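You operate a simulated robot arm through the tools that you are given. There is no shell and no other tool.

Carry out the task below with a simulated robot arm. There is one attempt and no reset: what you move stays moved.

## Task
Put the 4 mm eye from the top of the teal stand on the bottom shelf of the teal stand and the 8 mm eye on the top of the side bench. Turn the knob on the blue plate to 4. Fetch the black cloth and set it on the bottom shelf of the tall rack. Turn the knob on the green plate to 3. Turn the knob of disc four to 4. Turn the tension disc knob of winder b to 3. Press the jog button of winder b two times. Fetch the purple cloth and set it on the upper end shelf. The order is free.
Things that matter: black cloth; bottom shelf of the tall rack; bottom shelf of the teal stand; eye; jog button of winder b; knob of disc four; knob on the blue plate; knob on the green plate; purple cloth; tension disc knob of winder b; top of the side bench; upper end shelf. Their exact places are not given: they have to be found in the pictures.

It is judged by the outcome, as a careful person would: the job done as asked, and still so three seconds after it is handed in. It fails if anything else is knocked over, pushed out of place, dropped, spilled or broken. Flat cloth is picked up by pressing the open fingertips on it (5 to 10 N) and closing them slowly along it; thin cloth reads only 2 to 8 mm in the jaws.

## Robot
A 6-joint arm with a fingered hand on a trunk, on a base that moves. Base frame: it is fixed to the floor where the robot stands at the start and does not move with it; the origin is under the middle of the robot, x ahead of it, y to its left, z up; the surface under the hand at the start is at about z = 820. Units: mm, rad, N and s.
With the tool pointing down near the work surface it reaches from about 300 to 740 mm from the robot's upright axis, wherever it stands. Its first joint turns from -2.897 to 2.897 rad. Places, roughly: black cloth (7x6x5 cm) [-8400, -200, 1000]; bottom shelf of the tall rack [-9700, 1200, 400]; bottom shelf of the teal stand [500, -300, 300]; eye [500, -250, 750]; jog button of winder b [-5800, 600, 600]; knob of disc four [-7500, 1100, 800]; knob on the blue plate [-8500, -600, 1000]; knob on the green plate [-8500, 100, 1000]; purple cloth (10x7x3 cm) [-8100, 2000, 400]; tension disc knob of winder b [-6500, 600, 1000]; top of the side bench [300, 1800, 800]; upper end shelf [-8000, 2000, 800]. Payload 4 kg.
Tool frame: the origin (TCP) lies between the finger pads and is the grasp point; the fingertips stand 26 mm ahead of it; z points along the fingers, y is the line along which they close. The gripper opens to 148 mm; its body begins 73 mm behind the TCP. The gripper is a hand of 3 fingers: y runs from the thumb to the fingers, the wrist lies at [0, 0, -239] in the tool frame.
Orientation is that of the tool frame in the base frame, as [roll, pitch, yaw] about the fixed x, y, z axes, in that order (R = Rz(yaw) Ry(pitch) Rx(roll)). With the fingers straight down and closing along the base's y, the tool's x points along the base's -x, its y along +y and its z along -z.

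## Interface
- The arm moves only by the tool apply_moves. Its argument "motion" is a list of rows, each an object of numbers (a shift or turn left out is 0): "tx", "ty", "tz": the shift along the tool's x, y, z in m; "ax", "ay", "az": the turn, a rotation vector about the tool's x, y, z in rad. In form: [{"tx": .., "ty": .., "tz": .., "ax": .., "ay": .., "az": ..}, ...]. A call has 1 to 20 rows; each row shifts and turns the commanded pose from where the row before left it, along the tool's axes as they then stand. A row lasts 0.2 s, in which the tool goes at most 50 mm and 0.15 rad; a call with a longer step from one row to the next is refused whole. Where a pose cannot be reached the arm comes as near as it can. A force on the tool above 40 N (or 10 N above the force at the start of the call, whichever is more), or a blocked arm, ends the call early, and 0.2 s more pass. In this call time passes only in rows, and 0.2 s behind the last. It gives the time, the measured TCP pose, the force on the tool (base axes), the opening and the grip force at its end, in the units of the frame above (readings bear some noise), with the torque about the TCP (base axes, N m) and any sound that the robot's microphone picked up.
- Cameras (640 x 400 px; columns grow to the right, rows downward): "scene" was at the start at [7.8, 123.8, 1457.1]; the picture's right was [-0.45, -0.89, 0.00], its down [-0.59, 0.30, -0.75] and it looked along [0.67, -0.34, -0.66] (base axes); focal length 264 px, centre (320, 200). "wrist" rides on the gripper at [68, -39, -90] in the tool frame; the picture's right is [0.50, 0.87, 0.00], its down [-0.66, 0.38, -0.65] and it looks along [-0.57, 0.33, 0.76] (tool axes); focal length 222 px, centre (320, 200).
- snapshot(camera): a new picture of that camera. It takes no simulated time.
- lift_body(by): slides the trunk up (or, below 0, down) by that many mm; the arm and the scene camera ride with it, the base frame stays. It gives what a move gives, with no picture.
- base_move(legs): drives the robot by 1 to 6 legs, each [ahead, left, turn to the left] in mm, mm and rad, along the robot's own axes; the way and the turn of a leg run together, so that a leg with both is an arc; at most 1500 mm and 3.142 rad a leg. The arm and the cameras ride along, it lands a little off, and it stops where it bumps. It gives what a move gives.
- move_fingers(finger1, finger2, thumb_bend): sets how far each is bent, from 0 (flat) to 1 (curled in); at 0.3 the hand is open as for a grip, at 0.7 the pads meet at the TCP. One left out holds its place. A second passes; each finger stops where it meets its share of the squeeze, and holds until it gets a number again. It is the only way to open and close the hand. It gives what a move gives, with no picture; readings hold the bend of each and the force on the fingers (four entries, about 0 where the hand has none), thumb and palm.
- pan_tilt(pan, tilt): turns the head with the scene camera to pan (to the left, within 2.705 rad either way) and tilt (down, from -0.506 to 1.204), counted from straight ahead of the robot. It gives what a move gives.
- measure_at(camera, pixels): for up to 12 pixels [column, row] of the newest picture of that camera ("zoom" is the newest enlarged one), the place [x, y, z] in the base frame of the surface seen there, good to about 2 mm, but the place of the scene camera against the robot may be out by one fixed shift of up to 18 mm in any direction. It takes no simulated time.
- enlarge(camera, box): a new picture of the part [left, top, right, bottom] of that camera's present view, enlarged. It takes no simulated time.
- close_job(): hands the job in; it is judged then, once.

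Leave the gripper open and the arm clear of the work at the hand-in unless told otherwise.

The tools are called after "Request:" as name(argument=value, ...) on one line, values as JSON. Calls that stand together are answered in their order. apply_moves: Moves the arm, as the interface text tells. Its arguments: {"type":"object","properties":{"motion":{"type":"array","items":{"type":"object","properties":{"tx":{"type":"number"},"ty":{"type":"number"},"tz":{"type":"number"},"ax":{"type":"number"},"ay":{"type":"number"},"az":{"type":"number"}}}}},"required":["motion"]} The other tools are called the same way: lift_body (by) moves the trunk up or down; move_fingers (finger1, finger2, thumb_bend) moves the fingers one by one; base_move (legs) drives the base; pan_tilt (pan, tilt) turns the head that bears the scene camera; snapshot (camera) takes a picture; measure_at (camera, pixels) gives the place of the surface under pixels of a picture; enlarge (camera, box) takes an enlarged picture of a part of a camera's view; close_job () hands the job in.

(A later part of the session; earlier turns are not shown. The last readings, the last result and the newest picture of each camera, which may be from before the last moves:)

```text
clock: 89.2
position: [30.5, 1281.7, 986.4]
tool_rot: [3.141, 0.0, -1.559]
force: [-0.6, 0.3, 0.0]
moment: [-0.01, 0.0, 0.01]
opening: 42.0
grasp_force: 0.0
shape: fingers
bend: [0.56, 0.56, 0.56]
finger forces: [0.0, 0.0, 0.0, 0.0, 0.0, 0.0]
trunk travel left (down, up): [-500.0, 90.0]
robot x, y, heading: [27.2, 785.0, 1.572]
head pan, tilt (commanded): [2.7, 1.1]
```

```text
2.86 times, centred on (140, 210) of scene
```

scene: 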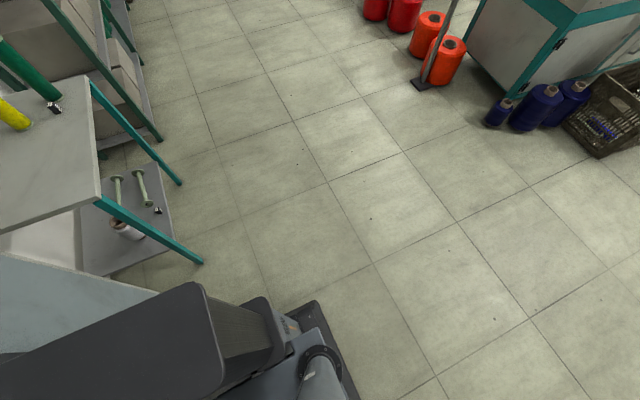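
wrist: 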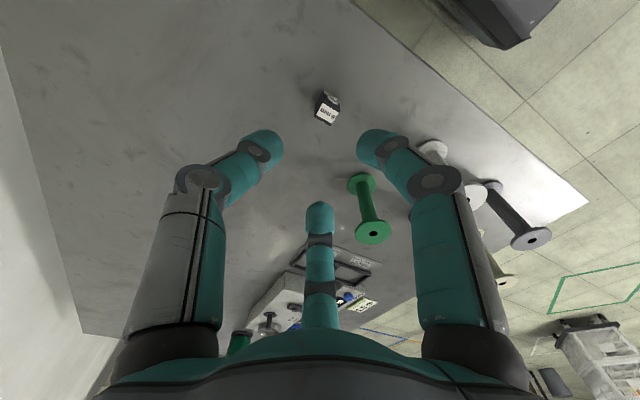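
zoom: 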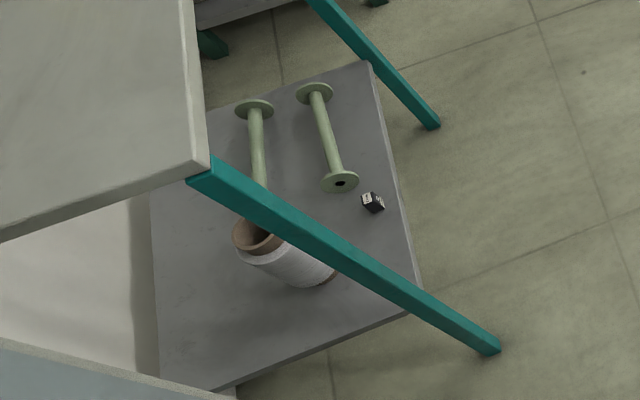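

The 4 mm eye stands fine on the shelf. The base is about ±245 mm. I drive left away from the bench and lockers, turn to face −x, and go toward the aisle (y≈1545).

Request:
base_move(legs=[[0, 500, 0], [0, 0, 1.5708], [1200, -760, 0]])

Request:
pan_tilt(pan=0.0, tilt=0.3)

Request:
snapshot(camera="scene")

```text
clock: 102.9
position: [-2239.0, 1518.1, 987.1]
tool_rot: [3.14, -0.002, 0.026]
force: [-1.3, -1.2, -0.4]
moment: [0.0, -0.02, 0.0]
opening: 41.8
grasp_force: 0.0
shape: fingers
bend: [0.56, 0.56, 0.56]
finger forces: [0.0, 0.1, 0.1, 0.0, 0.0, 0.0]
trunk travel left (down, up): [-500.0, 90.0]
robot x, y, heading: [-1741.1, 1512.7, -3.123]
head pan, tilt (commanded): [2.7, 1.1]
```

```text
clock: 105.3
position: [-2237.7, 1518.5, 987.4]
tool_rot: [-3.142, -0.002, 0.024]
force: [0.4, 0.2, 0.9]
moment: [0.0, -0.03, -0.01]
opening: 42.0
grasp_force: 0.1
shape: fingers
bend: [0.56, 0.56, 0.56]
finger forces: [0.0, 0.0, 0.0, 0.0, 0.0, 0.0]
trunk travel left (down, up): [-500.0, 90.0]
robot x, y, heading: [-1743.9, 1510.5, -3.123]
head pan, tilt (commanded): [0.0, 0.3]
```

```text
taken
```

scene: 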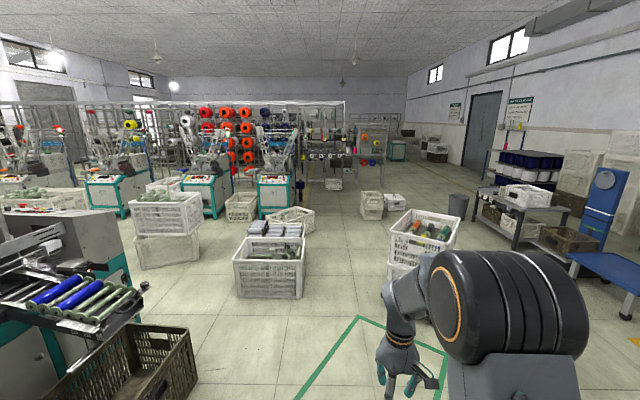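

Request:
enlarge(camera="scene", box=[0, 90, 220, 230])

Request:
enlarge(camera="scene", box=[170, 90, 350, 230])

Request:
enlarge(camera="scene", box=[280, 100, 440, 220])

```text
2.86 times, centred on (110, 160) of scene
```

zoom: 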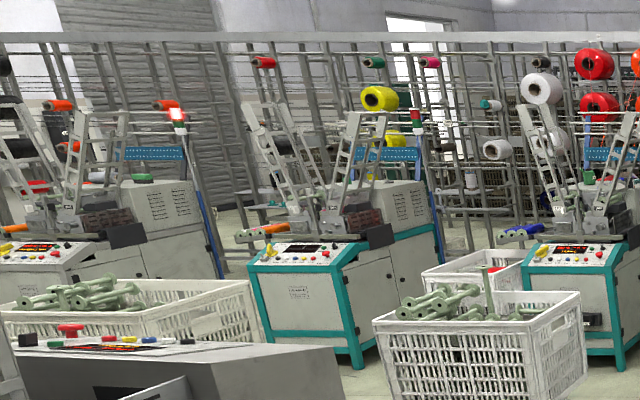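

```text
2.86 times, centred on (260, 160) of scene
```

zoom: 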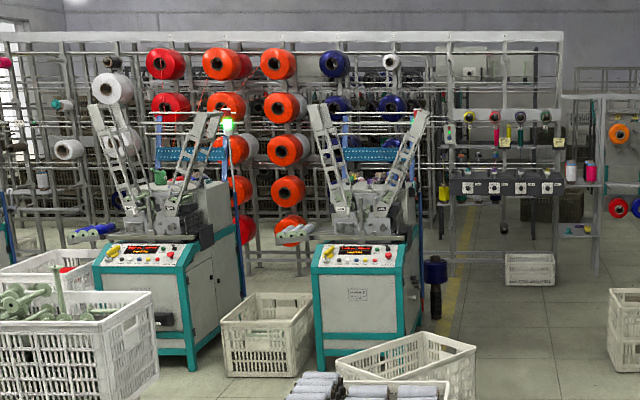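

```text
3.33 times, centred on (360, 160) of scene
```

zoom: 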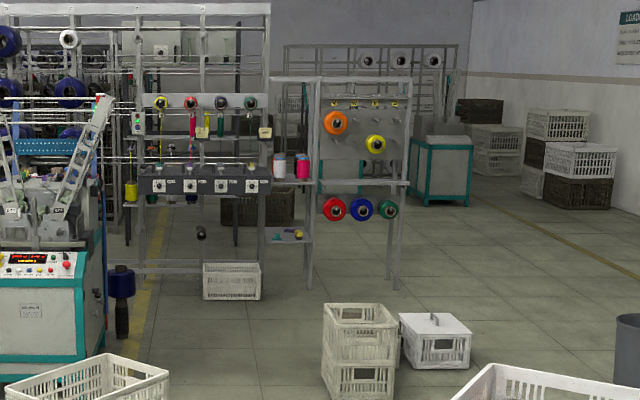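

Request:
measure_at(camera="scene", pixels=[[235, 297], [300, 297], [305, 260], [270, 270], [315, 225], [388, 270], [395, 230], [460, 250], [362, 215], [383, 215], [265, 212], [292, 210]])

```text
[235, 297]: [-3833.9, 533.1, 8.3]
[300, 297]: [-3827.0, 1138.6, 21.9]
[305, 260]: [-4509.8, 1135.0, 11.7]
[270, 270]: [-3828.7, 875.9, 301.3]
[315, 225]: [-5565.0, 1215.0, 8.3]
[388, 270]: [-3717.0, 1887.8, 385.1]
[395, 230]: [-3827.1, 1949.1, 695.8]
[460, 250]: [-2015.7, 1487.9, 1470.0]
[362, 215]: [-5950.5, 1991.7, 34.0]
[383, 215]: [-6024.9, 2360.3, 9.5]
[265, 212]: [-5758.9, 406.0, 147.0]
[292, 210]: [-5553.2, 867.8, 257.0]
```

The aisle between the basket (y≤1140) and the trolley (y≥1885) is centred at y≈1512, where I am. I drive ahead in two legs with a small heading correction.

Request:
base_move(legs=[[0, 0, -0.018], [1450, 0, 0]])

Request:
snapshot(camera="scene")

```text
clock: 112.9
position: [-3696.2, 1486.8, 986.7]
tool_rot: [3.141, -0.002, 0.041]
force: [-0.3, -0.6, -0.2]
moment: [0.03, -0.01, 0.01]
opening: 42.3
grasp_force: 0.1
shape: fingers
bend: [0.56, 0.56, 0.56]
finger forces: [0.0, 0.0, 0.0, 0.0, 0.1, 0.1]
trunk travel left (down, up): [-500.0, 90.0]
robot x, y, heading: [-3198.7, 1489.9, -3.11]
head pan, tilt (commanded): [0.0, 0.3]
```

```text
taken
```

scene: 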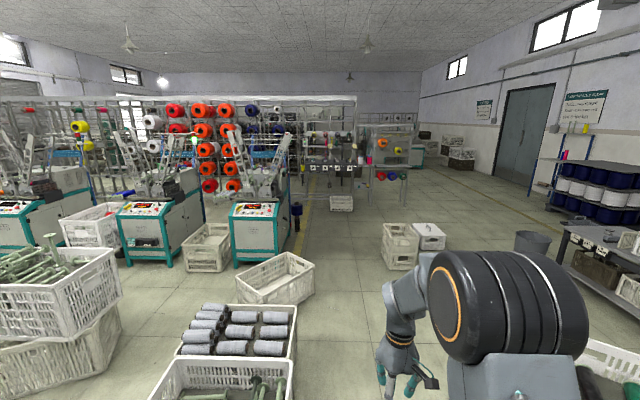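

Request:
base_move(legs=[[0, 0, -0.035], [1300, -20, 0]])

Request:
pan_tilt(pan=0.5, tilt=0.4)

Request:
snapshot(camera="scene")

```text
clock: 119.9
position: [-5016.1, 1532.7, 986.6]
tool_rot: [3.141, -0.001, -0.002]
force: [-0.2, 0.7, 0.2]
moment: [0.01, 0.0, -0.01]
opening: 41.9
grasp_force: 0.1
shape: fingers
bend: [0.56, 0.56, 0.56]
finger forces: [0.1, 0.1, 0.0, 0.0, 0.0, 0.0]
trunk travel left (down, up): [-500.0, 90.0]
robot x, y, heading: [-4519.2, 1517.1, 3.137]
head pan, tilt (commanded): [0.0, 0.3]
```

```text
clock: 120.8
position: [-5015.5, 1532.3, 986.7]
tool_rot: [3.141, -0.001, -0.002]
force: [0.1, -0.3, 0.7]
moment: [0.0, 0.0, -0.01]
opening: 42.2
grasp_force: 0.0
shape: fingers
bend: [0.56, 0.56, 0.56]
finger forces: [0.0, 0.0, 0.1, 0.1, 0.1, 0.1]
trunk travel left (down, up): [-500.0, 90.0]
robot x, y, heading: [-4519.4, 1515.2, 3.136]
head pan, tilt (commanded): [0.499, 0.4]
```

```text
taken
```

scene: 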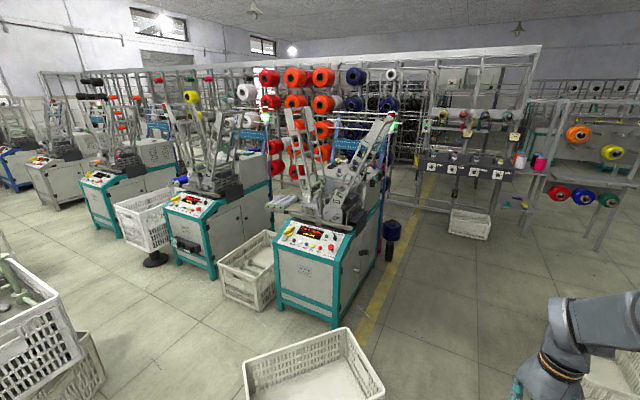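

Request:
enlarge(camera="scene", box=[250, 90, 410, 250])

Request:
enlarge(camera="scene", box=[150, 110, 310, 250])

Request:
enlarge(camera="scene", box=[400, 100, 640, 240])

Request:
measure_at(camera="scene", pixels=[[310, 235], [275, 300], [335, 325], [380, 250], [310, 360], [350, 330], [265, 305], [455, 165], [490, 170], [470, 230], [440, 195], [530, 190]])

```text
2.50 times, centred on (330, 170) of scene
```

zoom: 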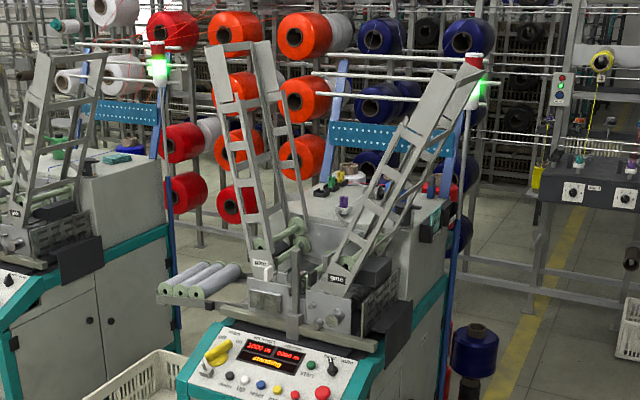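

```text
2.86 times, centred on (230, 180) of scene
```

zoom: 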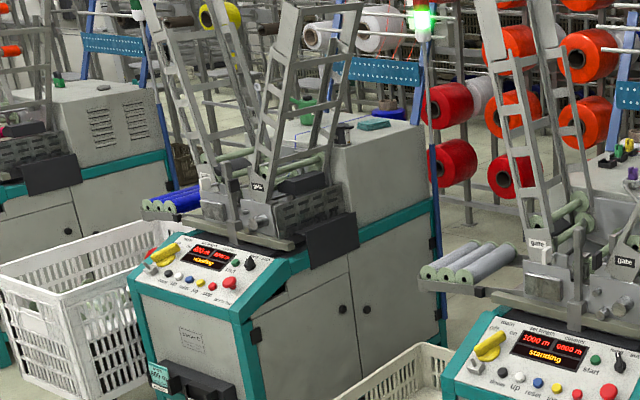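

```text
2.67 times, centred on (520, 170) of scene
```

zoom: 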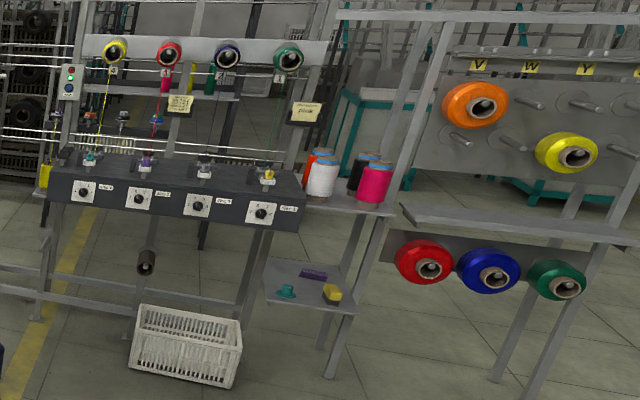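

```text
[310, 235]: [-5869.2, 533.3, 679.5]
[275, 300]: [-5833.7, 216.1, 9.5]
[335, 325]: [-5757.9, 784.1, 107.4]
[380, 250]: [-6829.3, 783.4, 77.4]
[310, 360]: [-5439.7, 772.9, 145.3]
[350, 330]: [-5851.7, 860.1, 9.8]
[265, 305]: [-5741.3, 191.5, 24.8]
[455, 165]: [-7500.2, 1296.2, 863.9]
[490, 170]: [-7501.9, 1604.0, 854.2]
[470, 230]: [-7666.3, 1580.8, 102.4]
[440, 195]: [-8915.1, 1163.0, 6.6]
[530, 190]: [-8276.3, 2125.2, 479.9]
```

Request:
enlarge(camera="scene", box=[290, 255, 322, 287])

Request:
enlarge(camera="scene", box=[180, 215, 212, 247])

Request:
enlarge(camera="scene", box=[270, 200, 370, 270])

```text
12.50 times, centred on (306, 271) of scene
```

zoom: 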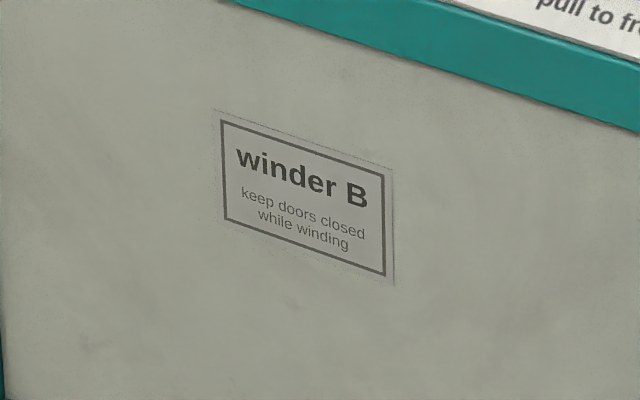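

```text
12.50 times, centred on (196, 231) of scene
```

zoom: 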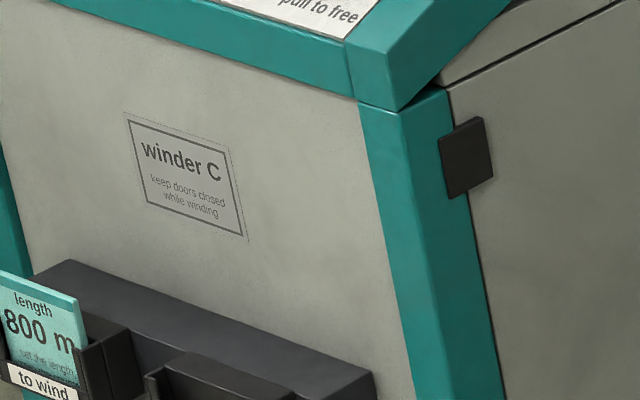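

```text
5.71 times, centred on (320, 235) of scene
```

zoom: 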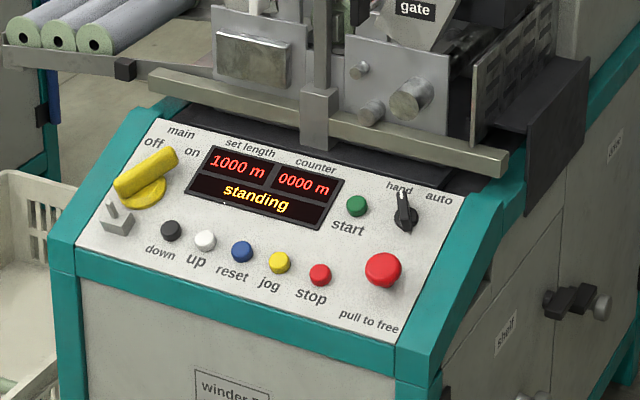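

This machine is winder B; the yellow jog button is at zoom (279,263). I measure the panel and the button.

Request:
measure_at(camera="zoom", pixels=[[279, 261], [268, 285], [205, 240], [320, 273], [242, 250], [150, 240], [385, 300], [160, 130], [440, 205], [300, 240], [383, 268], [120, 205]])

```text
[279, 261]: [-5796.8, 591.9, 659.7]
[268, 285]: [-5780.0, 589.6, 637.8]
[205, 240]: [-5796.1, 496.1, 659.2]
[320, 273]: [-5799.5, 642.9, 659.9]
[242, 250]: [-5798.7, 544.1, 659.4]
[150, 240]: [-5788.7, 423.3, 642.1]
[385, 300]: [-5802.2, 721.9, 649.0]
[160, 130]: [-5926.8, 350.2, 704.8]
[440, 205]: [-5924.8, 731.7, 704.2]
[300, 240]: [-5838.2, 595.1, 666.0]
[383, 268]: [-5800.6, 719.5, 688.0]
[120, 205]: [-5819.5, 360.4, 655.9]
```

Request:
enlarge(camera="scene", box=[320, 120, 400, 200])

Request:
measure_at(camera="scene", pixels=[[392, 255], [398, 225], [385, 232], [245, 365], [345, 329], [385, 385], [250, 400], [370, 300]])

```text
5.00 times, centred on (360, 160) of scene
```

zoom: 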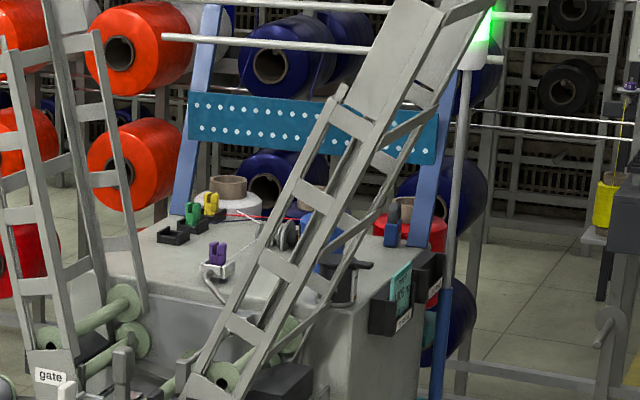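

```text
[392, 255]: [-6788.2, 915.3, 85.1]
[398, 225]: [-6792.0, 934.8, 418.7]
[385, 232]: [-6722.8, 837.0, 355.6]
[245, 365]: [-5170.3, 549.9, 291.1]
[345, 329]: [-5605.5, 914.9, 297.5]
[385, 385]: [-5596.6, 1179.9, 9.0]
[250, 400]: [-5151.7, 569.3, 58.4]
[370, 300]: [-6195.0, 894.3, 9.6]
```

Request:
measure_at(camera="zoom", pixels=[[288, 237], [215, 267], [350, 266], [343, 290], [218, 250], [190, 212], [235, 235], [130, 250], [400, 225], [403, 265], [300, 330], [380, 330]])

Request:
pan_tilt(pan=0.55, tilt=0.8)

Request:
snapshot(camera="scene")

```text
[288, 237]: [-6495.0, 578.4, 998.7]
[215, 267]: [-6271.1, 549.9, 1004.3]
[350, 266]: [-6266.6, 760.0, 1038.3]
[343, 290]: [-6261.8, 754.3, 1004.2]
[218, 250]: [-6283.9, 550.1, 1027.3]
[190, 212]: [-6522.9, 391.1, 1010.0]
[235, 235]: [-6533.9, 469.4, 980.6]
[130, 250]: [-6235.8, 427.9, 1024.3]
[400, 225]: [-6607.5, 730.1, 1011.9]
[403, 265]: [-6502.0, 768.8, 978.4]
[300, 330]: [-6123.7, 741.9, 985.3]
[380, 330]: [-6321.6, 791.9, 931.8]
```

```text
clock: 121.7
position: [-5015.5, 1532.8, 987.1]
tool_rot: [3.141, -0.002, -0.002]
force: [-0.8, 0.1, 0.2]
moment: [0.01, -0.02, -0.01]
opening: 42.1
grasp_force: 0.1
shape: fingers
bend: [0.56, 0.56, 0.56]
finger forces: [0.0, 0.1, 0.0, 0.1, 0.0, 0.0]
trunk travel left (down, up): [-500.0, 90.0]
robot x, y, heading: [-4517.7, 1514.9, 3.131]
head pan, tilt (commanded): [0.55, 0.799]
```

```text
taken
```

scene: 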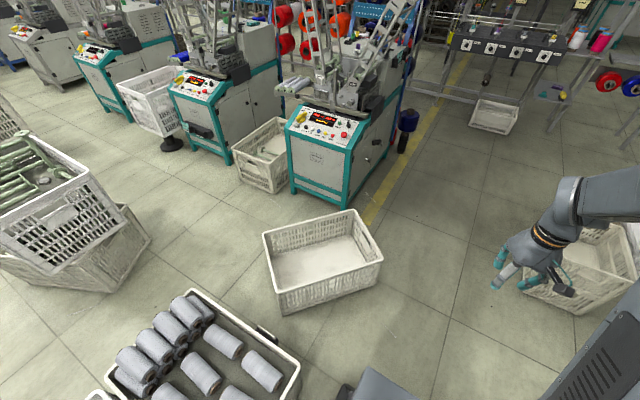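

Request:
measure_at(camera="scene", pixels=[[264, 238], [353, 212], [381, 257], [285, 290], [288, 312], [380, 275], [345, 212], [350, 200], [290, 180], [290, 195], [400, 300], [560, 310]])

```text
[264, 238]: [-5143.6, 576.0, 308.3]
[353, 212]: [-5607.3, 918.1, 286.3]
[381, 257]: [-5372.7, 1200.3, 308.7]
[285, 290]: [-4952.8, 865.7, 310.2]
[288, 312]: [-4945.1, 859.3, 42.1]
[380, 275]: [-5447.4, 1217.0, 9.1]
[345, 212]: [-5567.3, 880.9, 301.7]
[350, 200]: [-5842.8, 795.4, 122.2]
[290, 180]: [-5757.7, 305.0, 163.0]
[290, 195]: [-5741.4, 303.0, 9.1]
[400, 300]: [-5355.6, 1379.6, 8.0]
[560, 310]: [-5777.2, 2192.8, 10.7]
```

Basket 2's rim corners are at (-5144,576), (-5600,915), (-5373,1200), (-4953,866). I'll pass it at y≈1560, then come left beside winder B at about (-5930,1190).

Request:
base_move(legs=[[1410, -35, 0.01]])

Request:
pan_tilt(pan=1.2, tilt=0.7)

Request:
snapshot(camera="scene")

```text
clock: 128.6
position: [-6398.9, 1563.8, 985.7]
tool_rot: [3.141, -0.001, 0.013]
force: [0.7, 0.7, -0.8]
moment: [0.01, -0.01, -0.01]
opening: 42.2
grasp_force: 0.0
shape: fingers
bend: [0.56, 0.56, 0.56]
finger forces: [0.1, 0.0, 0.0, 0.1, 0.1, 0.0]
trunk travel left (down, up): [-500.0, 90.0]
robot x, y, heading: [-5904.9, 1553.4, -3.138]
head pan, tilt (commanded): [0.55, 0.799]
```

```text
clock: 129.6
position: [-6398.9, 1563.4, 987.1]
tool_rot: [-3.141, -0.001, 0.012]
force: [-0.1, -0.8, -0.5]
moment: [0.04, 0.0, -0.02]
opening: 42.0
grasp_force: 0.0
shape: fingers
bend: [0.56, 0.56, 0.56]
finger forces: [0.0, 0.0, 0.0, 0.0, 0.0, 0.0]
trunk travel left (down, up): [-500.0, 90.0]
robot x, y, heading: [-5900.5, 1553.5, -3.138]
head pan, tilt (commanded): [1.201, 0.7]
```

```text
taken
```

scene: 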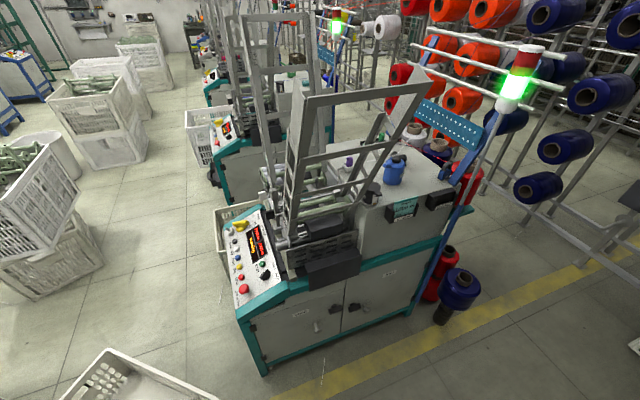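

Request:
measure_at(camera="scene", pixels=[[300, 190], [320, 95], [440, 78], [380, 175], [330, 265], [240, 290], [245, 268], [238, 264], [260, 210], [255, 320], [445, 200], [480, 150]])

Request:
enlarge(camera="scene", box=[210, 190, 350, 310])

```text
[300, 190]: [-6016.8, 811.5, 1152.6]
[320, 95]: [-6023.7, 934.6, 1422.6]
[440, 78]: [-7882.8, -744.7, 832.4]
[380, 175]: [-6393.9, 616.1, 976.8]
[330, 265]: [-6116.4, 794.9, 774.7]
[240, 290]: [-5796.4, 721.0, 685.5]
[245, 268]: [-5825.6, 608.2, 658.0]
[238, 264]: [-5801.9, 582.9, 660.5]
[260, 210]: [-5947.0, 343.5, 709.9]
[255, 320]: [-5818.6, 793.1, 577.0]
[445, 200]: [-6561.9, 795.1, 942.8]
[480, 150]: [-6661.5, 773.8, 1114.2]
```

```text
3.33 times, centred on (280, 250) of scene
```

zoom: 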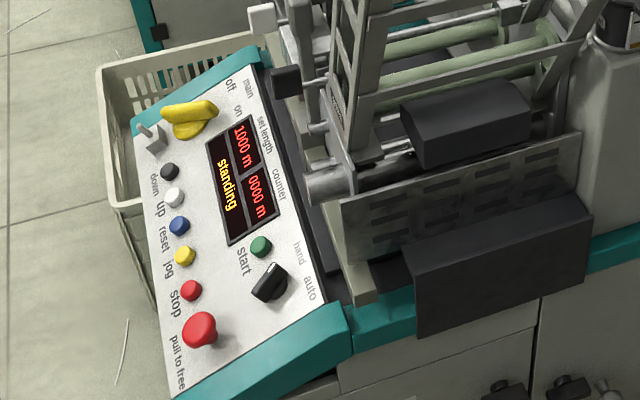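

The ladder arm of winder B leans out to (−6020,935,1422), so I'll work there with the trunk low. First I turn left to face −y here (hand well clear), then lower the trunk.

Request:
base_move(legs=[[0, 0, 1.5708]])

Request:
move_fingers(finger1=0.7, finger2=0.7, thumb_bend=0.7)

Request:
snapshot(camera="wrist")

```text
clock: 133.8
position: [-5924.7, 1056.6, 987.1]
tool_rot: [-3.142, -0.002, 1.558]
force: [-0.1, -0.5, -0.1]
moment: [0.03, -0.01, -0.01]
opening: 42.1
grasp_force: 0.1
shape: fingers
bend: [0.56, 0.56, 0.56]
finger forces: [0.0, 0.0, 0.0, 0.0, 0.0, 0.0]
trunk travel left (down, up): [-500.0, 90.0]
robot x, y, heading: [-5900.4, 1555.6, -1.587]
head pan, tilt (commanded): [1.201, 0.7]
```

```text
clock: 134.8
position: [-5923.6, 1055.3, 988.0]
tool_rot: [-3.141, -0.001, 1.559]
force: [-0.2, 0.0, -0.3]
moment: [0.01, 0.02, 0.01]
opening: 0.2
grasp_force: 0.0
shape: fingers
bend: [0.69, 0.69, 0.7]
finger forces: [0.0, 0.1, 0.1, 0.0, 0.0, 0.0]
trunk travel left (down, up): [-500.0, 90.0]
robot x, y, heading: [-5901.3, 1552.0, -1.591]
head pan, tilt (commanded): [1.201, 0.7]
```

```text
taken
```

wrist: 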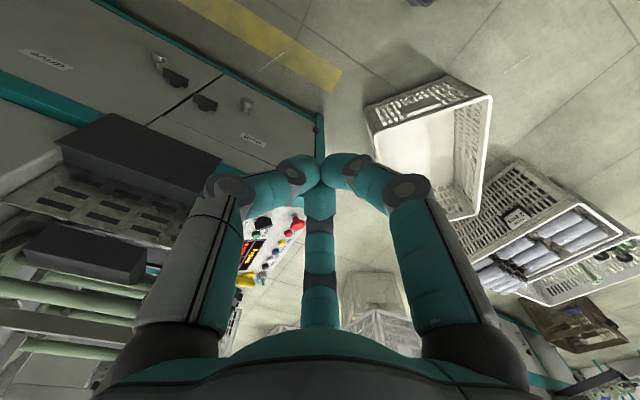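

Request:
measure_at(camera="wrist", pixels=[[316, 170], [300, 165], [280, 178], [262, 185], [240, 195], [228, 205], [340, 165], [365, 178], [395, 190], [320, 200], [320, 230], [320, 260]])

```text
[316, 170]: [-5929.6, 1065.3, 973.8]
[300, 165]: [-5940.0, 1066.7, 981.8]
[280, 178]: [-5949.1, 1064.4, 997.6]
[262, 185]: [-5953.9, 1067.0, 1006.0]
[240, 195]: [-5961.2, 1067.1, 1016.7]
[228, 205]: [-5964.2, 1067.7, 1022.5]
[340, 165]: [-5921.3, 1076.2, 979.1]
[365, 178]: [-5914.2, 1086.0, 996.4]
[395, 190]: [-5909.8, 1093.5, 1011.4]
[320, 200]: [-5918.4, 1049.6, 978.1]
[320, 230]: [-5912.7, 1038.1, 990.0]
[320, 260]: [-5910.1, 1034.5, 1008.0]
```

The closed fingertips make a compact pressing tip. I lower the trunk by 350 mm here.

Request:
lift_body(by=-350)

```text
clock: 138.2
position: [-5922.6, 1057.2, 635.9]
tool_rot: [3.142, -0.004, 1.56]
force: [-0.4, 0.1, 0.1]
moment: [-0.01, 0.01, -0.01]
opening: 0.3
grasp_force: 0.0
shape: fingers
bend: [0.69, 0.69, 0.7]
finger forces: [0.1, 0.1, 0.0, 0.1, 0.0, 0.1]
trunk travel left (down, up): [-150.0, 440.0]
robot x, y, heading: [-5903.3, 1556.5, -1.587]
head pan, tilt (commanded): [1.201, 0.7]
```

I raise the hand to z≈790, shift it toward +x and retract it a bit, before driving in.

Request:
apply_moves(motion=[{"tz": -0.04}, {"tz": -0.04}, {"tz": -0.04}, {"tz": -0.035}, {"ty": 0.045}, {"ty": 0.045}, {"ty": 0.04}, {"tx": 0.04}, {"tx": 0.03}])

Request:
base_move(legs=[[0, 20, 0.016]])

```text
clock: 140.2
position: [-5793.4, 1123.9, 790.8]
tool_rot: [-3.141, -0.002, 1.559]
force: [-0.7, -1.1, -0.3]
moment: [-0.01, -0.01, -0.04]
opening: 0.0
grasp_force: 0.0
shape: fingers
bend: [0.69, 0.69, 0.7]
finger forces: [0.0, 0.0, 0.0, 0.0, 0.0, 0.1]
trunk travel left (down, up): [-150.0, 440.0]
robot x, y, heading: [-5899.1, 1549.4, -1.588]
head pan, tilt (commanded): [1.201, 0.7]
```

```text
clock: 141.0
position: [-5766.3, 1126.0, 790.4]
tool_rot: [3.141, -0.002, 1.577]
force: [0.1, 0.1, -0.2]
moment: [0.01, 0.0, -0.02]
opening: 0.0
grasp_force: 0.1
shape: fingers
bend: [0.69, 0.69, 0.7]
finger forces: [0.0, 0.1, 0.0, 0.0, 0.1, 0.0]
trunk travel left (down, up): [-150.0, 440.0]
robot x, y, heading: [-5880.0, 1553.0, -1.57]
head pan, tilt (commanded): [1.201, 0.7]
```

Request:
base_move(legs=[[335, 0, 0]])

Request:
snapshot(camera="wrist")

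Request:
pan_tilt(pan=0.3, tilt=0.6)

Request:
snapshot(camera="scene")

```text
clock: 143.2
position: [-5761.3, 795.3, 791.4]
tool_rot: [3.141, -0.001, 1.587]
force: [0.3, 0.2, 0.5]
moment: [-0.03, -0.01, 0.02]
opening: 0.0
grasp_force: 0.1
shape: fingers
bend: [0.69, 0.69, 0.7]
finger forces: [0.1, 0.0, 0.0, 0.1, 0.1, 0.1]
trunk travel left (down, up): [-150.0, 440.0]
robot x, y, heading: [-5881.3, 1219.5, -1.561]
head pan, tilt (commanded): [1.201, 0.7]
```

```text
taken
```

wrist: 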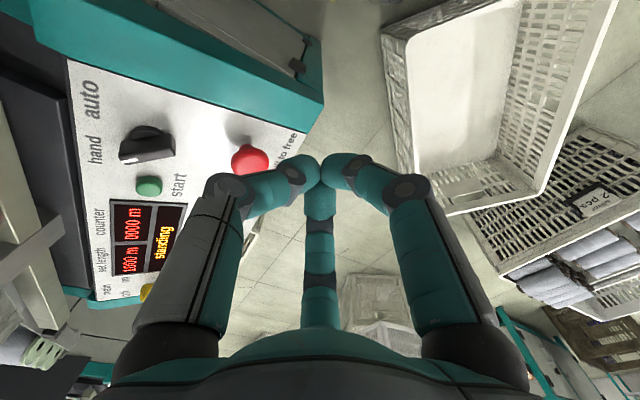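

```text
clock: 144.4
position: [-5759.6, 796.4, 790.8]
tool_rot: [-3.141, -0.001, 1.586]
force: [0.5, 0.5, 0.6]
moment: [0.0, 0.02, -0.01]
opening: 0.2
grasp_force: 0.2
shape: fingers
bend: [0.69, 0.69, 0.7]
finger forces: [0.1, 0.1, 0.1, 0.0, 0.0, 0.0]
trunk travel left (down, up): [-150.0, 440.0]
robot x, y, heading: [-5879.9, 1224.1, -1.563]
head pan, tilt (commanded): [0.3, 0.6]
```

```text
taken
```

scene: 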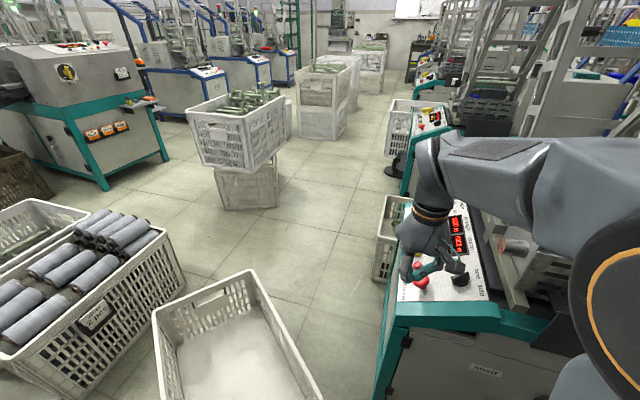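

Request:
measure_at(camera="wrist", pixels=[[250, 157], [240, 170], [148, 185], [160, 150], [255, 240], [90, 150], [110, 200], [290, 190], [285, 130]])

Request:
enlarge(camera="scene", box=[380, 180, 520, 310])

```text
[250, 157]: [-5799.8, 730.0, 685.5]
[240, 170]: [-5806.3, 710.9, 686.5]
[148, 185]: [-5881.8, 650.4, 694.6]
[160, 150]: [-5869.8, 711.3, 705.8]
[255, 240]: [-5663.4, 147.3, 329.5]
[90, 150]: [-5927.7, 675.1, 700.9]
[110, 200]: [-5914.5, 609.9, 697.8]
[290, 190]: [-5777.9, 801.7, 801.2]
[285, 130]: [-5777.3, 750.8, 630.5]
```

```text
3.08 times, centred on (450, 245) of scene
```

zoom: 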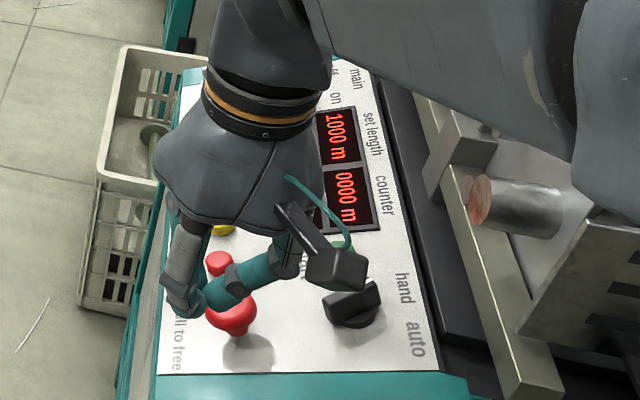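

I move above the jog button (about (−5797,592)) at this height to see it with the wrist camera.

Request:
apply_moves(motion=[{"tx": -0.041, "ty": -0.008}, {"tx": -0.041, "ty": -0.008}, {"tx": -0.041, "ty": -0.008}, {"tx": -0.041, "ty": -0.008}, {"tx": -0.036, "ty": -0.008}])

Request:
snapshot(camera="wrist")

```text
clock: 145.6
position: [-5799.4, 597.8, 789.6]
tool_rot: [3.141, 0.0, 1.586]
force: [0.0, 0.4, 0.6]
moment: [0.0, 0.0, 0.02]
opening: 0.2
grasp_force: 0.0
shape: fingers
bend: [0.69, 0.69, 0.7]
finger forces: [0.1, 0.0, 0.0, 0.0, 0.0, 0.1]
trunk travel left (down, up): [-150.0, 440.0]
robot x, y, heading: [-5877.9, 1216.9, -1.562]
head pan, tilt (commanded): [0.3, 0.6]
```

```text
taken
```

wrist: 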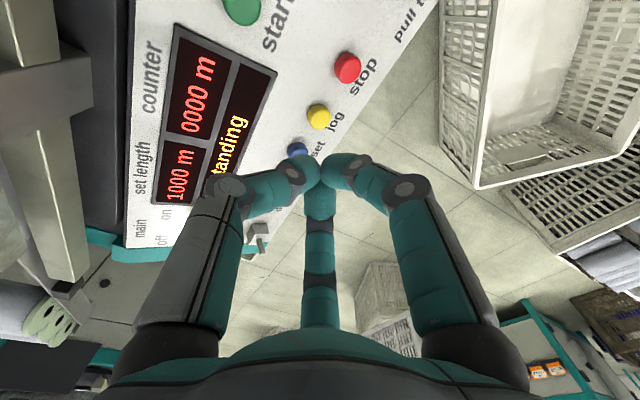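

The yellow jog button is now visible at (318,117). I measure it and the panel around it.

Request:
enlarge(camera="wrist", box=[260, 70, 380, 160])

Request:
measure_at(camera="wrist", pixels=[[318, 115], [322, 111], [312, 124], [347, 67], [352, 62], [298, 150], [340, 110], [290, 100], [330, 90], [385, 50], [240, 90], [150, 60]])

```text
4.44 times, centred on (320, 115) of wrist
```

zoom: 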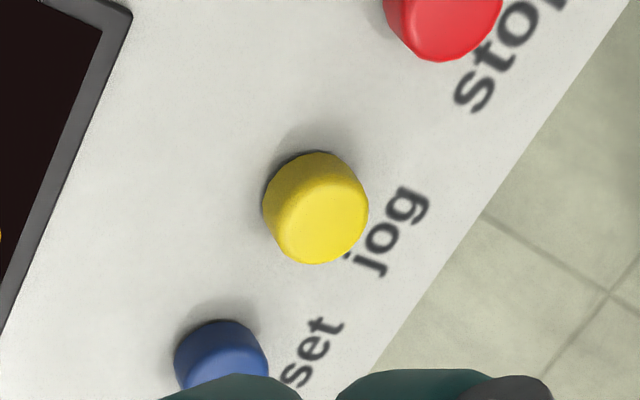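

```text
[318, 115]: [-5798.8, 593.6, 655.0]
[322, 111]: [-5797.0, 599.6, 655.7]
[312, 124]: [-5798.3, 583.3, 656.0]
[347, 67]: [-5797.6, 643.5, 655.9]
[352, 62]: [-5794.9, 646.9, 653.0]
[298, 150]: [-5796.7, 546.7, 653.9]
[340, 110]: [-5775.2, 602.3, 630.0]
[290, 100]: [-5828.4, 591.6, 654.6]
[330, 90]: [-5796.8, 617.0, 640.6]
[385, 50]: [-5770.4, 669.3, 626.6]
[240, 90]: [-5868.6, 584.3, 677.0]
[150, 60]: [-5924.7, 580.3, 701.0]
```

Jog cap centre ≈ (−5798,592,655.5); the panel slopes 25.4°. I tilt the tool 0.443 rad about tool x so it points square at the panel.

Request:
apply_moves(motion=[{"ax": 0.148}, {"ax": 0.148}, {"ax": 0.147}])

Request:
snapshot(camera="wrist")

```text
clock: 146.4
position: [-5798.2, 595.1, 789.9]
tool_rot: [-2.697, 0.001, 1.585]
force: [-0.8, -0.3, -0.7]
moment: [0.0, -0.02, -0.01]
opening: 0.1
grasp_force: 0.0
shape: fingers
bend: [0.69, 0.69, 0.7]
finger forces: [0.1, 0.0, 0.0, 0.0, 0.1, 0.0]
trunk travel left (down, up): [-150.0, 440.0]
robot x, y, heading: [-5878.3, 1220.4, -1.559]
head pan, tilt (commanded): [0.3, 0.6]
```

```text
taken
```

wrist: 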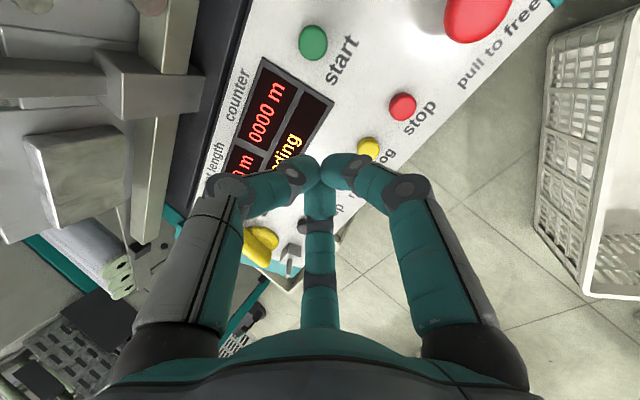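

I shift 58 mm along tool y to align with the jog button's axis and approach to ~60 mm.

Request:
apply_moves(motion=[{"ty": 0.03, "tx": -0.003}, {"ty": 0.028}, {"tz": 0.03}, {"tz": 0.03}])

Request:
snapshot(camera="wrist")

Request:
enlarge(camera="scene", box=[380, 180, 520, 310])

```text
clock: 147.4
position: [-5773.5, 592.2, 710.8]
tool_rot: [-2.7, -0.002, 1.585]
force: [0.9, 0.0, 0.3]
moment: [0.02, 0.01, -0.02]
opening: 0.0
grasp_force: 0.1
shape: fingers
bend: [0.69, 0.69, 0.7]
finger forces: [0.0, 0.0, 0.0, 0.1, 0.0, 0.0]
trunk travel left (down, up): [-150.0, 440.0]
robot x, y, heading: [-5879.8, 1219.2, -1.56]
head pan, tilt (commanded): [0.3, 0.6]
```

```text
taken
```

wrist: 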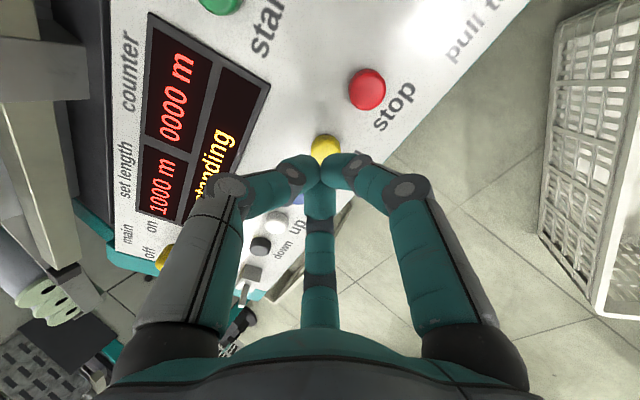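

```text
3.08 times, centred on (450, 245) of scene
```

zoom: 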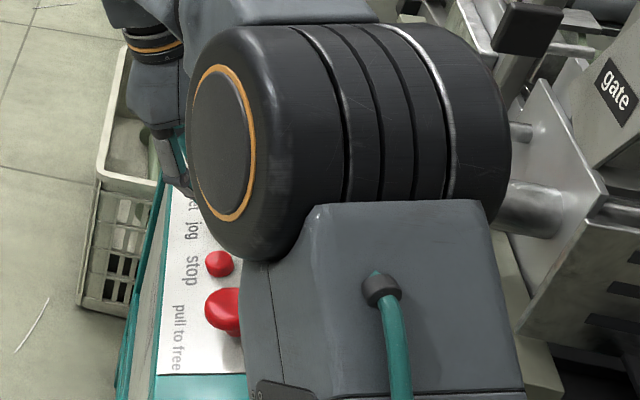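

Request:
measure_at(camera="wrist", pixels=[[326, 148], [316, 146], [338, 144], [326, 138], [322, 155], [367, 88], [330, 152]])

Request:
enlarge(camera="wrist", box=[280, 110, 380, 190])

```text
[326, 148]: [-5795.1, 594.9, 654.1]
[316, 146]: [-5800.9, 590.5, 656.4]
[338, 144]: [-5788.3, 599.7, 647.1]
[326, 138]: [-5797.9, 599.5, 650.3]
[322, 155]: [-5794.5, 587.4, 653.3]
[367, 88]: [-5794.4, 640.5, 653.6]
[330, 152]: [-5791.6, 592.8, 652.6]
```

```text
5.00 times, centred on (330, 150) of wrist
```

zoom: 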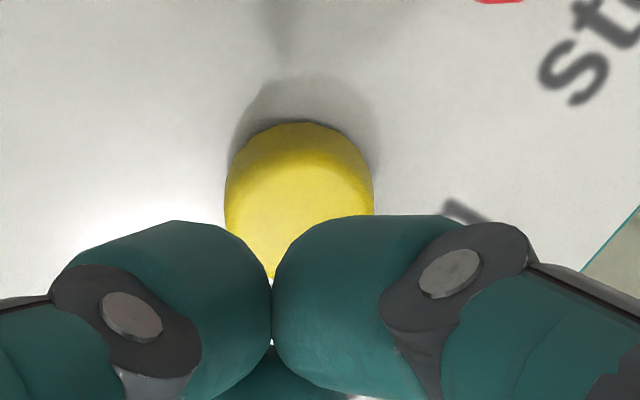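

The cap centre is ≈5 mm further along tool y. I correct and advance slowly toward it, watching force.

Request:
apply_moves(motion=[{"ty": 0.005}, {"tz": 0.015}, {"tz": 0.007}])

Request:
enlarge(camera="wrist", box=[280, 110, 380, 190])

```text
clock: 148.2
position: [-5776.1, 592.9, 689.0]
tool_rot: [-2.701, 0.002, 1.586]
force: [-0.5, -0.5, 0.2]
moment: [-0.01, 0.0, 0.04]
opening: 0.3
grasp_force: 0.1
shape: fingers
bend: [0.69, 0.69, 0.7]
finger forces: [0.0, 0.0, 0.0, 0.0, 0.0, 0.0]
trunk travel left (down, up): [-150.0, 440.0]
robot x, y, heading: [-5878.0, 1220.6, -1.558]
head pan, tilt (commanded): [0.3, 0.6]
```

```text
5.00 times, centred on (330, 150) of wrist
```

zoom: 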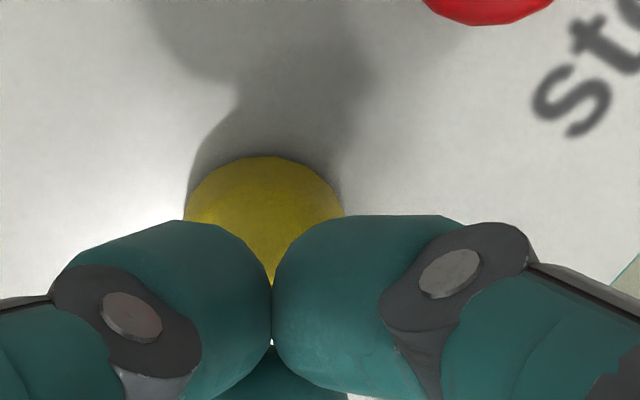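

Request:
apply_moves(motion=[{"tz": 0.003}, {"tz": 0.002}])

Request:
apply_moves(motion=[{"tz": 0.002}])

Request:
apply_moves(motion=[{"tz": 0.002}])

```text
clock: 148.8
position: [-5777.6, 592.8, 685.6]
tool_rot: [-2.699, -0.002, 1.587]
force: [-1.2, 0.5, -0.4]
moment: [-0.02, -0.02, -0.01]
opening: 0.1
grasp_force: 0.0
shape: fingers
bend: [0.69, 0.69, 0.7]
finger forces: [0.1, 0.0, 0.0, 0.0, 0.0, 0.1]
trunk travel left (down, up): [-150.0, 440.0]
robot x, y, heading: [-5876.9, 1224.7, -1.558]
head pan, tilt (commanded): [0.3, 0.6]
```

```text
clock: 149.2
position: [-5777.6, 593.2, 682.1]
tool_rot: [-2.698, -0.003, 1.586]
force: [-0.4, -0.1, -0.4]
moment: [0.01, 0.02, 0.01]
opening: 0.0
grasp_force: 0.1
shape: fingers
bend: [0.69, 0.69, 0.7]
finger forces: [0.0, 0.1, 0.0, 0.0, 0.0, 0.0]
trunk travel left (down, up): [-150.0, 440.0]
robot x, y, heading: [-5878.1, 1222.7, -1.563]
head pan, tilt (commanded): [0.3, 0.6]
```

```text
clock: 149.6
position: [-5779.2, 592.0, 681.0]
tool_rot: [-2.698, -0.002, 1.586]
force: [0.6, 0.5, -0.5]
moment: [0.0, -0.01, 0.01]
opening: 0.2
grasp_force: 0.0
shape: fingers
bend: [0.69, 0.69, 0.7]
finger forces: [0.0, 0.1, 0.0, 0.0, 0.0, 0.1]
trunk travel left (down, up): [-150.0, 440.0]
robot x, y, heading: [-5879.0, 1220.8, -1.558]
head pan, tilt (commanded): [0.3, 0.6]
```

Request:
apply_moves(motion=[{"tz": 0.002}])

Request:
apply_moves(motion=[{"tz": 0.002}])

Request:
enlarge(camera="wrist", box=[280, 110, 380, 190])

```text
clock: 150.0
position: [-5780.6, 592.6, 679.3]
tool_rot: [-2.698, 0.0, 1.586]
force: [0.2, -0.2, 0.3]
moment: [-0.04, 0.01, 0.04]
opening: 0.0
grasp_force: 0.1
shape: fingers
bend: [0.69, 0.69, 0.7]
finger forces: [0.1, 0.0, 0.0, 0.0, 0.0, 0.0]
trunk travel left (down, up): [-150.0, 440.0]
robot x, y, heading: [-5879.9, 1220.4, -1.562]
head pan, tilt (commanded): [0.3, 0.6]
```

```text
clock: 150.4
position: [-5780.9, 592.6, 677.5]
tool_rot: [-2.699, -0.003, 1.586]
force: [0.4, 0.6, -0.6]
moment: [0.01, 0.02, 0.01]
opening: 0.1
grasp_force: 0.2
shape: fingers
bend: [0.69, 0.69, 0.7]
finger forces: [0.0, 0.0, 0.0, 0.1, 0.0, 0.0]
trunk travel left (down, up): [-150.0, 440.0]
robot x, y, heading: [-5881.5, 1221.6, -1.56]
head pan, tilt (commanded): [0.3, 0.6]
```

```text
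5.00 times, centred on (330, 150) of wrist
```

zoom: 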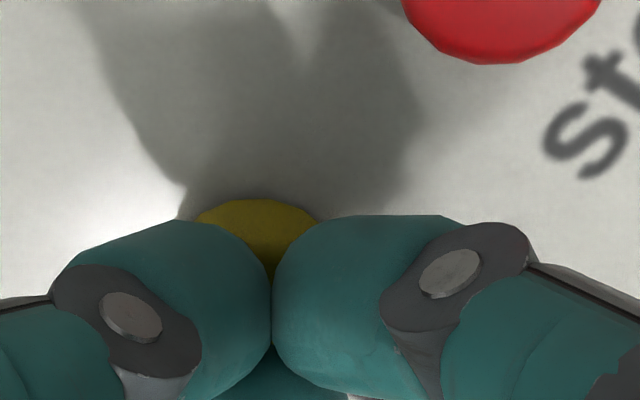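

Request:
apply_moves(motion=[{"tz": 0.002}])

Request:
apply_moves(motion=[{"tz": 0.002}])

Request:
apply_moves(motion=[{"tz": 0.0015}])

```text
clock: 150.8
position: [-5781.5, 591.7, 676.1]
tool_rot: [-2.698, -0.003, 1.587]
force: [0.1, -0.1, -0.4]
moment: [-0.04, 0.01, -0.02]
opening: 0.3
grasp_force: 0.8
shape: fingers
bend: [0.69, 0.7, 0.7]
finger forces: [0.1, 1.0, 0.1, 0.0, 0.1, 0.0]
trunk travel left (down, up): [-150.0, 440.0]
robot x, y, heading: [-5881.8, 1223.3, -1.561]
head pan, tilt (commanded): [0.3, 0.6]
```

```text
clock: 151.2
position: [-5782.2, 591.8, 673.2]
tool_rot: [-2.697, 0.0, 1.586]
force: [0.8, -0.5, 1.6]
moment: [-0.02, -0.02, 0.02]
opening: 0.0
grasp_force: 1.3
shape: fingers
bend: [0.69, 0.7, 0.7]
finger forces: [0.0, 2.4, 0.1, 0.0, 0.0, 0.0]
trunk travel left (down, up): [-150.0, 440.0]
robot x, y, heading: [-5877.0, 1223.4, -1.561]
head pan, tilt (commanded): [0.3, 0.6]
```

```text
clock: 151.6
position: [-5783.6, 593.4, 673.2]
tool_rot: [-2.698, -0.002, 1.586]
force: [2.5, -0.5, 2.3]
moment: [-0.04, -0.04, 0.01]
opening: 0.0
grasp_force: 1.7
shape: fingers
bend: [0.69, 0.7, 0.7]
finger forces: [0.0, 3.7, 0.0, 0.0, 0.0, 0.1]
trunk travel left (down, up): [-150.0, 440.0]
robot x, y, heading: [-5876.4, 1220.3, -1.561]
head pan, tilt (commanded): [0.3, 0.6]
heard: click
```

A click: first press made. I retract 8 mm and check the display.

Request:
apply_moves(motion=[{"tz": -0.004}, {"tz": -0.004}])

Request:
snapshot(camera="wrist")

```text
clock: 152.2
position: [-5780.3, 595.1, 680.9]
tool_rot: [-2.7, -0.002, 1.585]
force: [0.5, 0.3, 0.4]
moment: [0.01, -0.02, 0.0]
opening: 0.0
grasp_force: 0.0
shape: fingers
bend: [0.69, 0.7, 0.7]
finger forces: [0.0, 0.0, 0.0, 0.0, 0.0, 0.0]
trunk travel left (down, up): [-150.0, 440.0]
robot x, y, heading: [-5880.6, 1221.8, -1.559]
head pan, tilt (commanded): [0.3, 0.6]
```

```text
taken
```

wrist: 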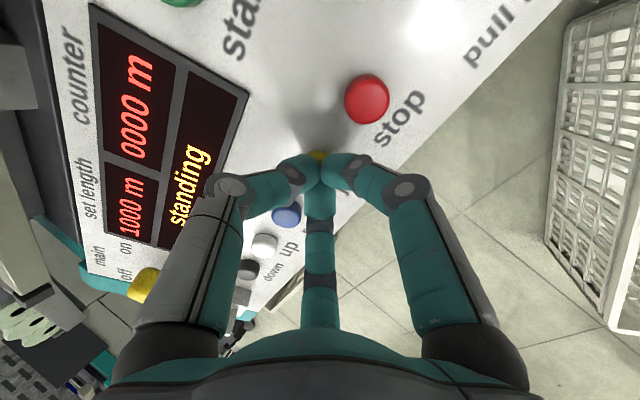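

Display reads "standing". Now the second press.

Request:
apply_moves(motion=[{"tz": 0.003}, {"tz": 0.003}])

Request:
apply_moves(motion=[{"tz": 0.0015}])

Request:
apply_moves(motion=[{"tz": 0.001}])

```text
clock: 152.8
position: [-5781.9, 594.8, 675.1]
tool_rot: [-2.699, -0.001, 1.587]
force: [1.5, -1.4, 1.9]
moment: [-0.07, 0.0, 0.0]
opening: 0.4
grasp_force: 1.0
shape: fingers
bend: [0.69, 0.7, 0.7]
finger forces: [0.0, 2.5, 0.1, 0.0, 0.0, 0.0]
trunk travel left (down, up): [-150.0, 440.0]
robot x, y, heading: [-5881.7, 1221.0, -1.561]
head pan, tilt (commanded): [0.3, 0.6]
```

```text
clock: 153.2
position: [-5782.0, 593.3, 674.5]
tool_rot: [-2.699, 0.001, 1.587]
force: [1.4, -0.3, 2.8]
moment: [-0.03, -0.05, -0.01]
opening: 0.0
grasp_force: 1.9
shape: fingers
bend: [0.69, 0.7, 0.7]
finger forces: [0.0, 3.8, 0.0, 0.0, 0.0, 0.0]
trunk travel left (down, up): [-150.0, 440.0]
robot x, y, heading: [-5878.2, 1219.4, -1.563]
head pan, tilt (commanded): [0.3, 0.6]
heard: click
```

```text
clock: 153.6
position: [-5783.5, 592.8, 673.3]
tool_rot: [-2.698, -0.003, 1.587]
force: [1.6, 0.9, 3.4]
moment: [-0.02, -0.01, 0.0]
opening: 0.1
grasp_force: 1.7
shape: fingers
bend: [0.69, 0.7, 0.7]
finger forces: [0.1, 4.0, 0.0, 0.0, 0.0, 0.0]
trunk travel left (down, up): [-150.0, 440.0]
robot x, y, heading: [-5881.7, 1220.3, -1.56]
head pan, tilt (commanded): [0.3, 0.6]
```

Second click heard. I retract straight back 100 mm.

Request:
apply_moves(motion=[{"tz": -0.005}, {"tz": -0.02}, {"tz": -0.04}, {"tz": -0.04}])

Request:
snapshot(camera="wrist")

```text
clock: 154.6
position: [-5738.3, 593.6, 770.2]
tool_rot: [-2.7, -0.002, 1.585]
force: [-0.7, 0.2, 1.0]
moment: [-0.02, 0.0, 0.03]
opening: 0.1
grasp_force: 0.1
shape: fingers
bend: [0.69, 0.7, 0.7]
finger forces: [0.0, 0.0, 0.0, 0.0, 0.0, 0.0]
trunk travel left (down, up): [-150.0, 440.0]
robot x, y, heading: [-5881.1, 1219.5, -1.559]
head pan, tilt (commanded): [0.3, 0.6]
```

```text
taken
```

wrist: 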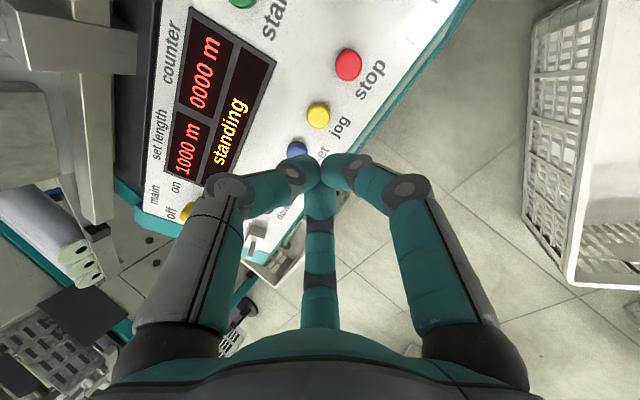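

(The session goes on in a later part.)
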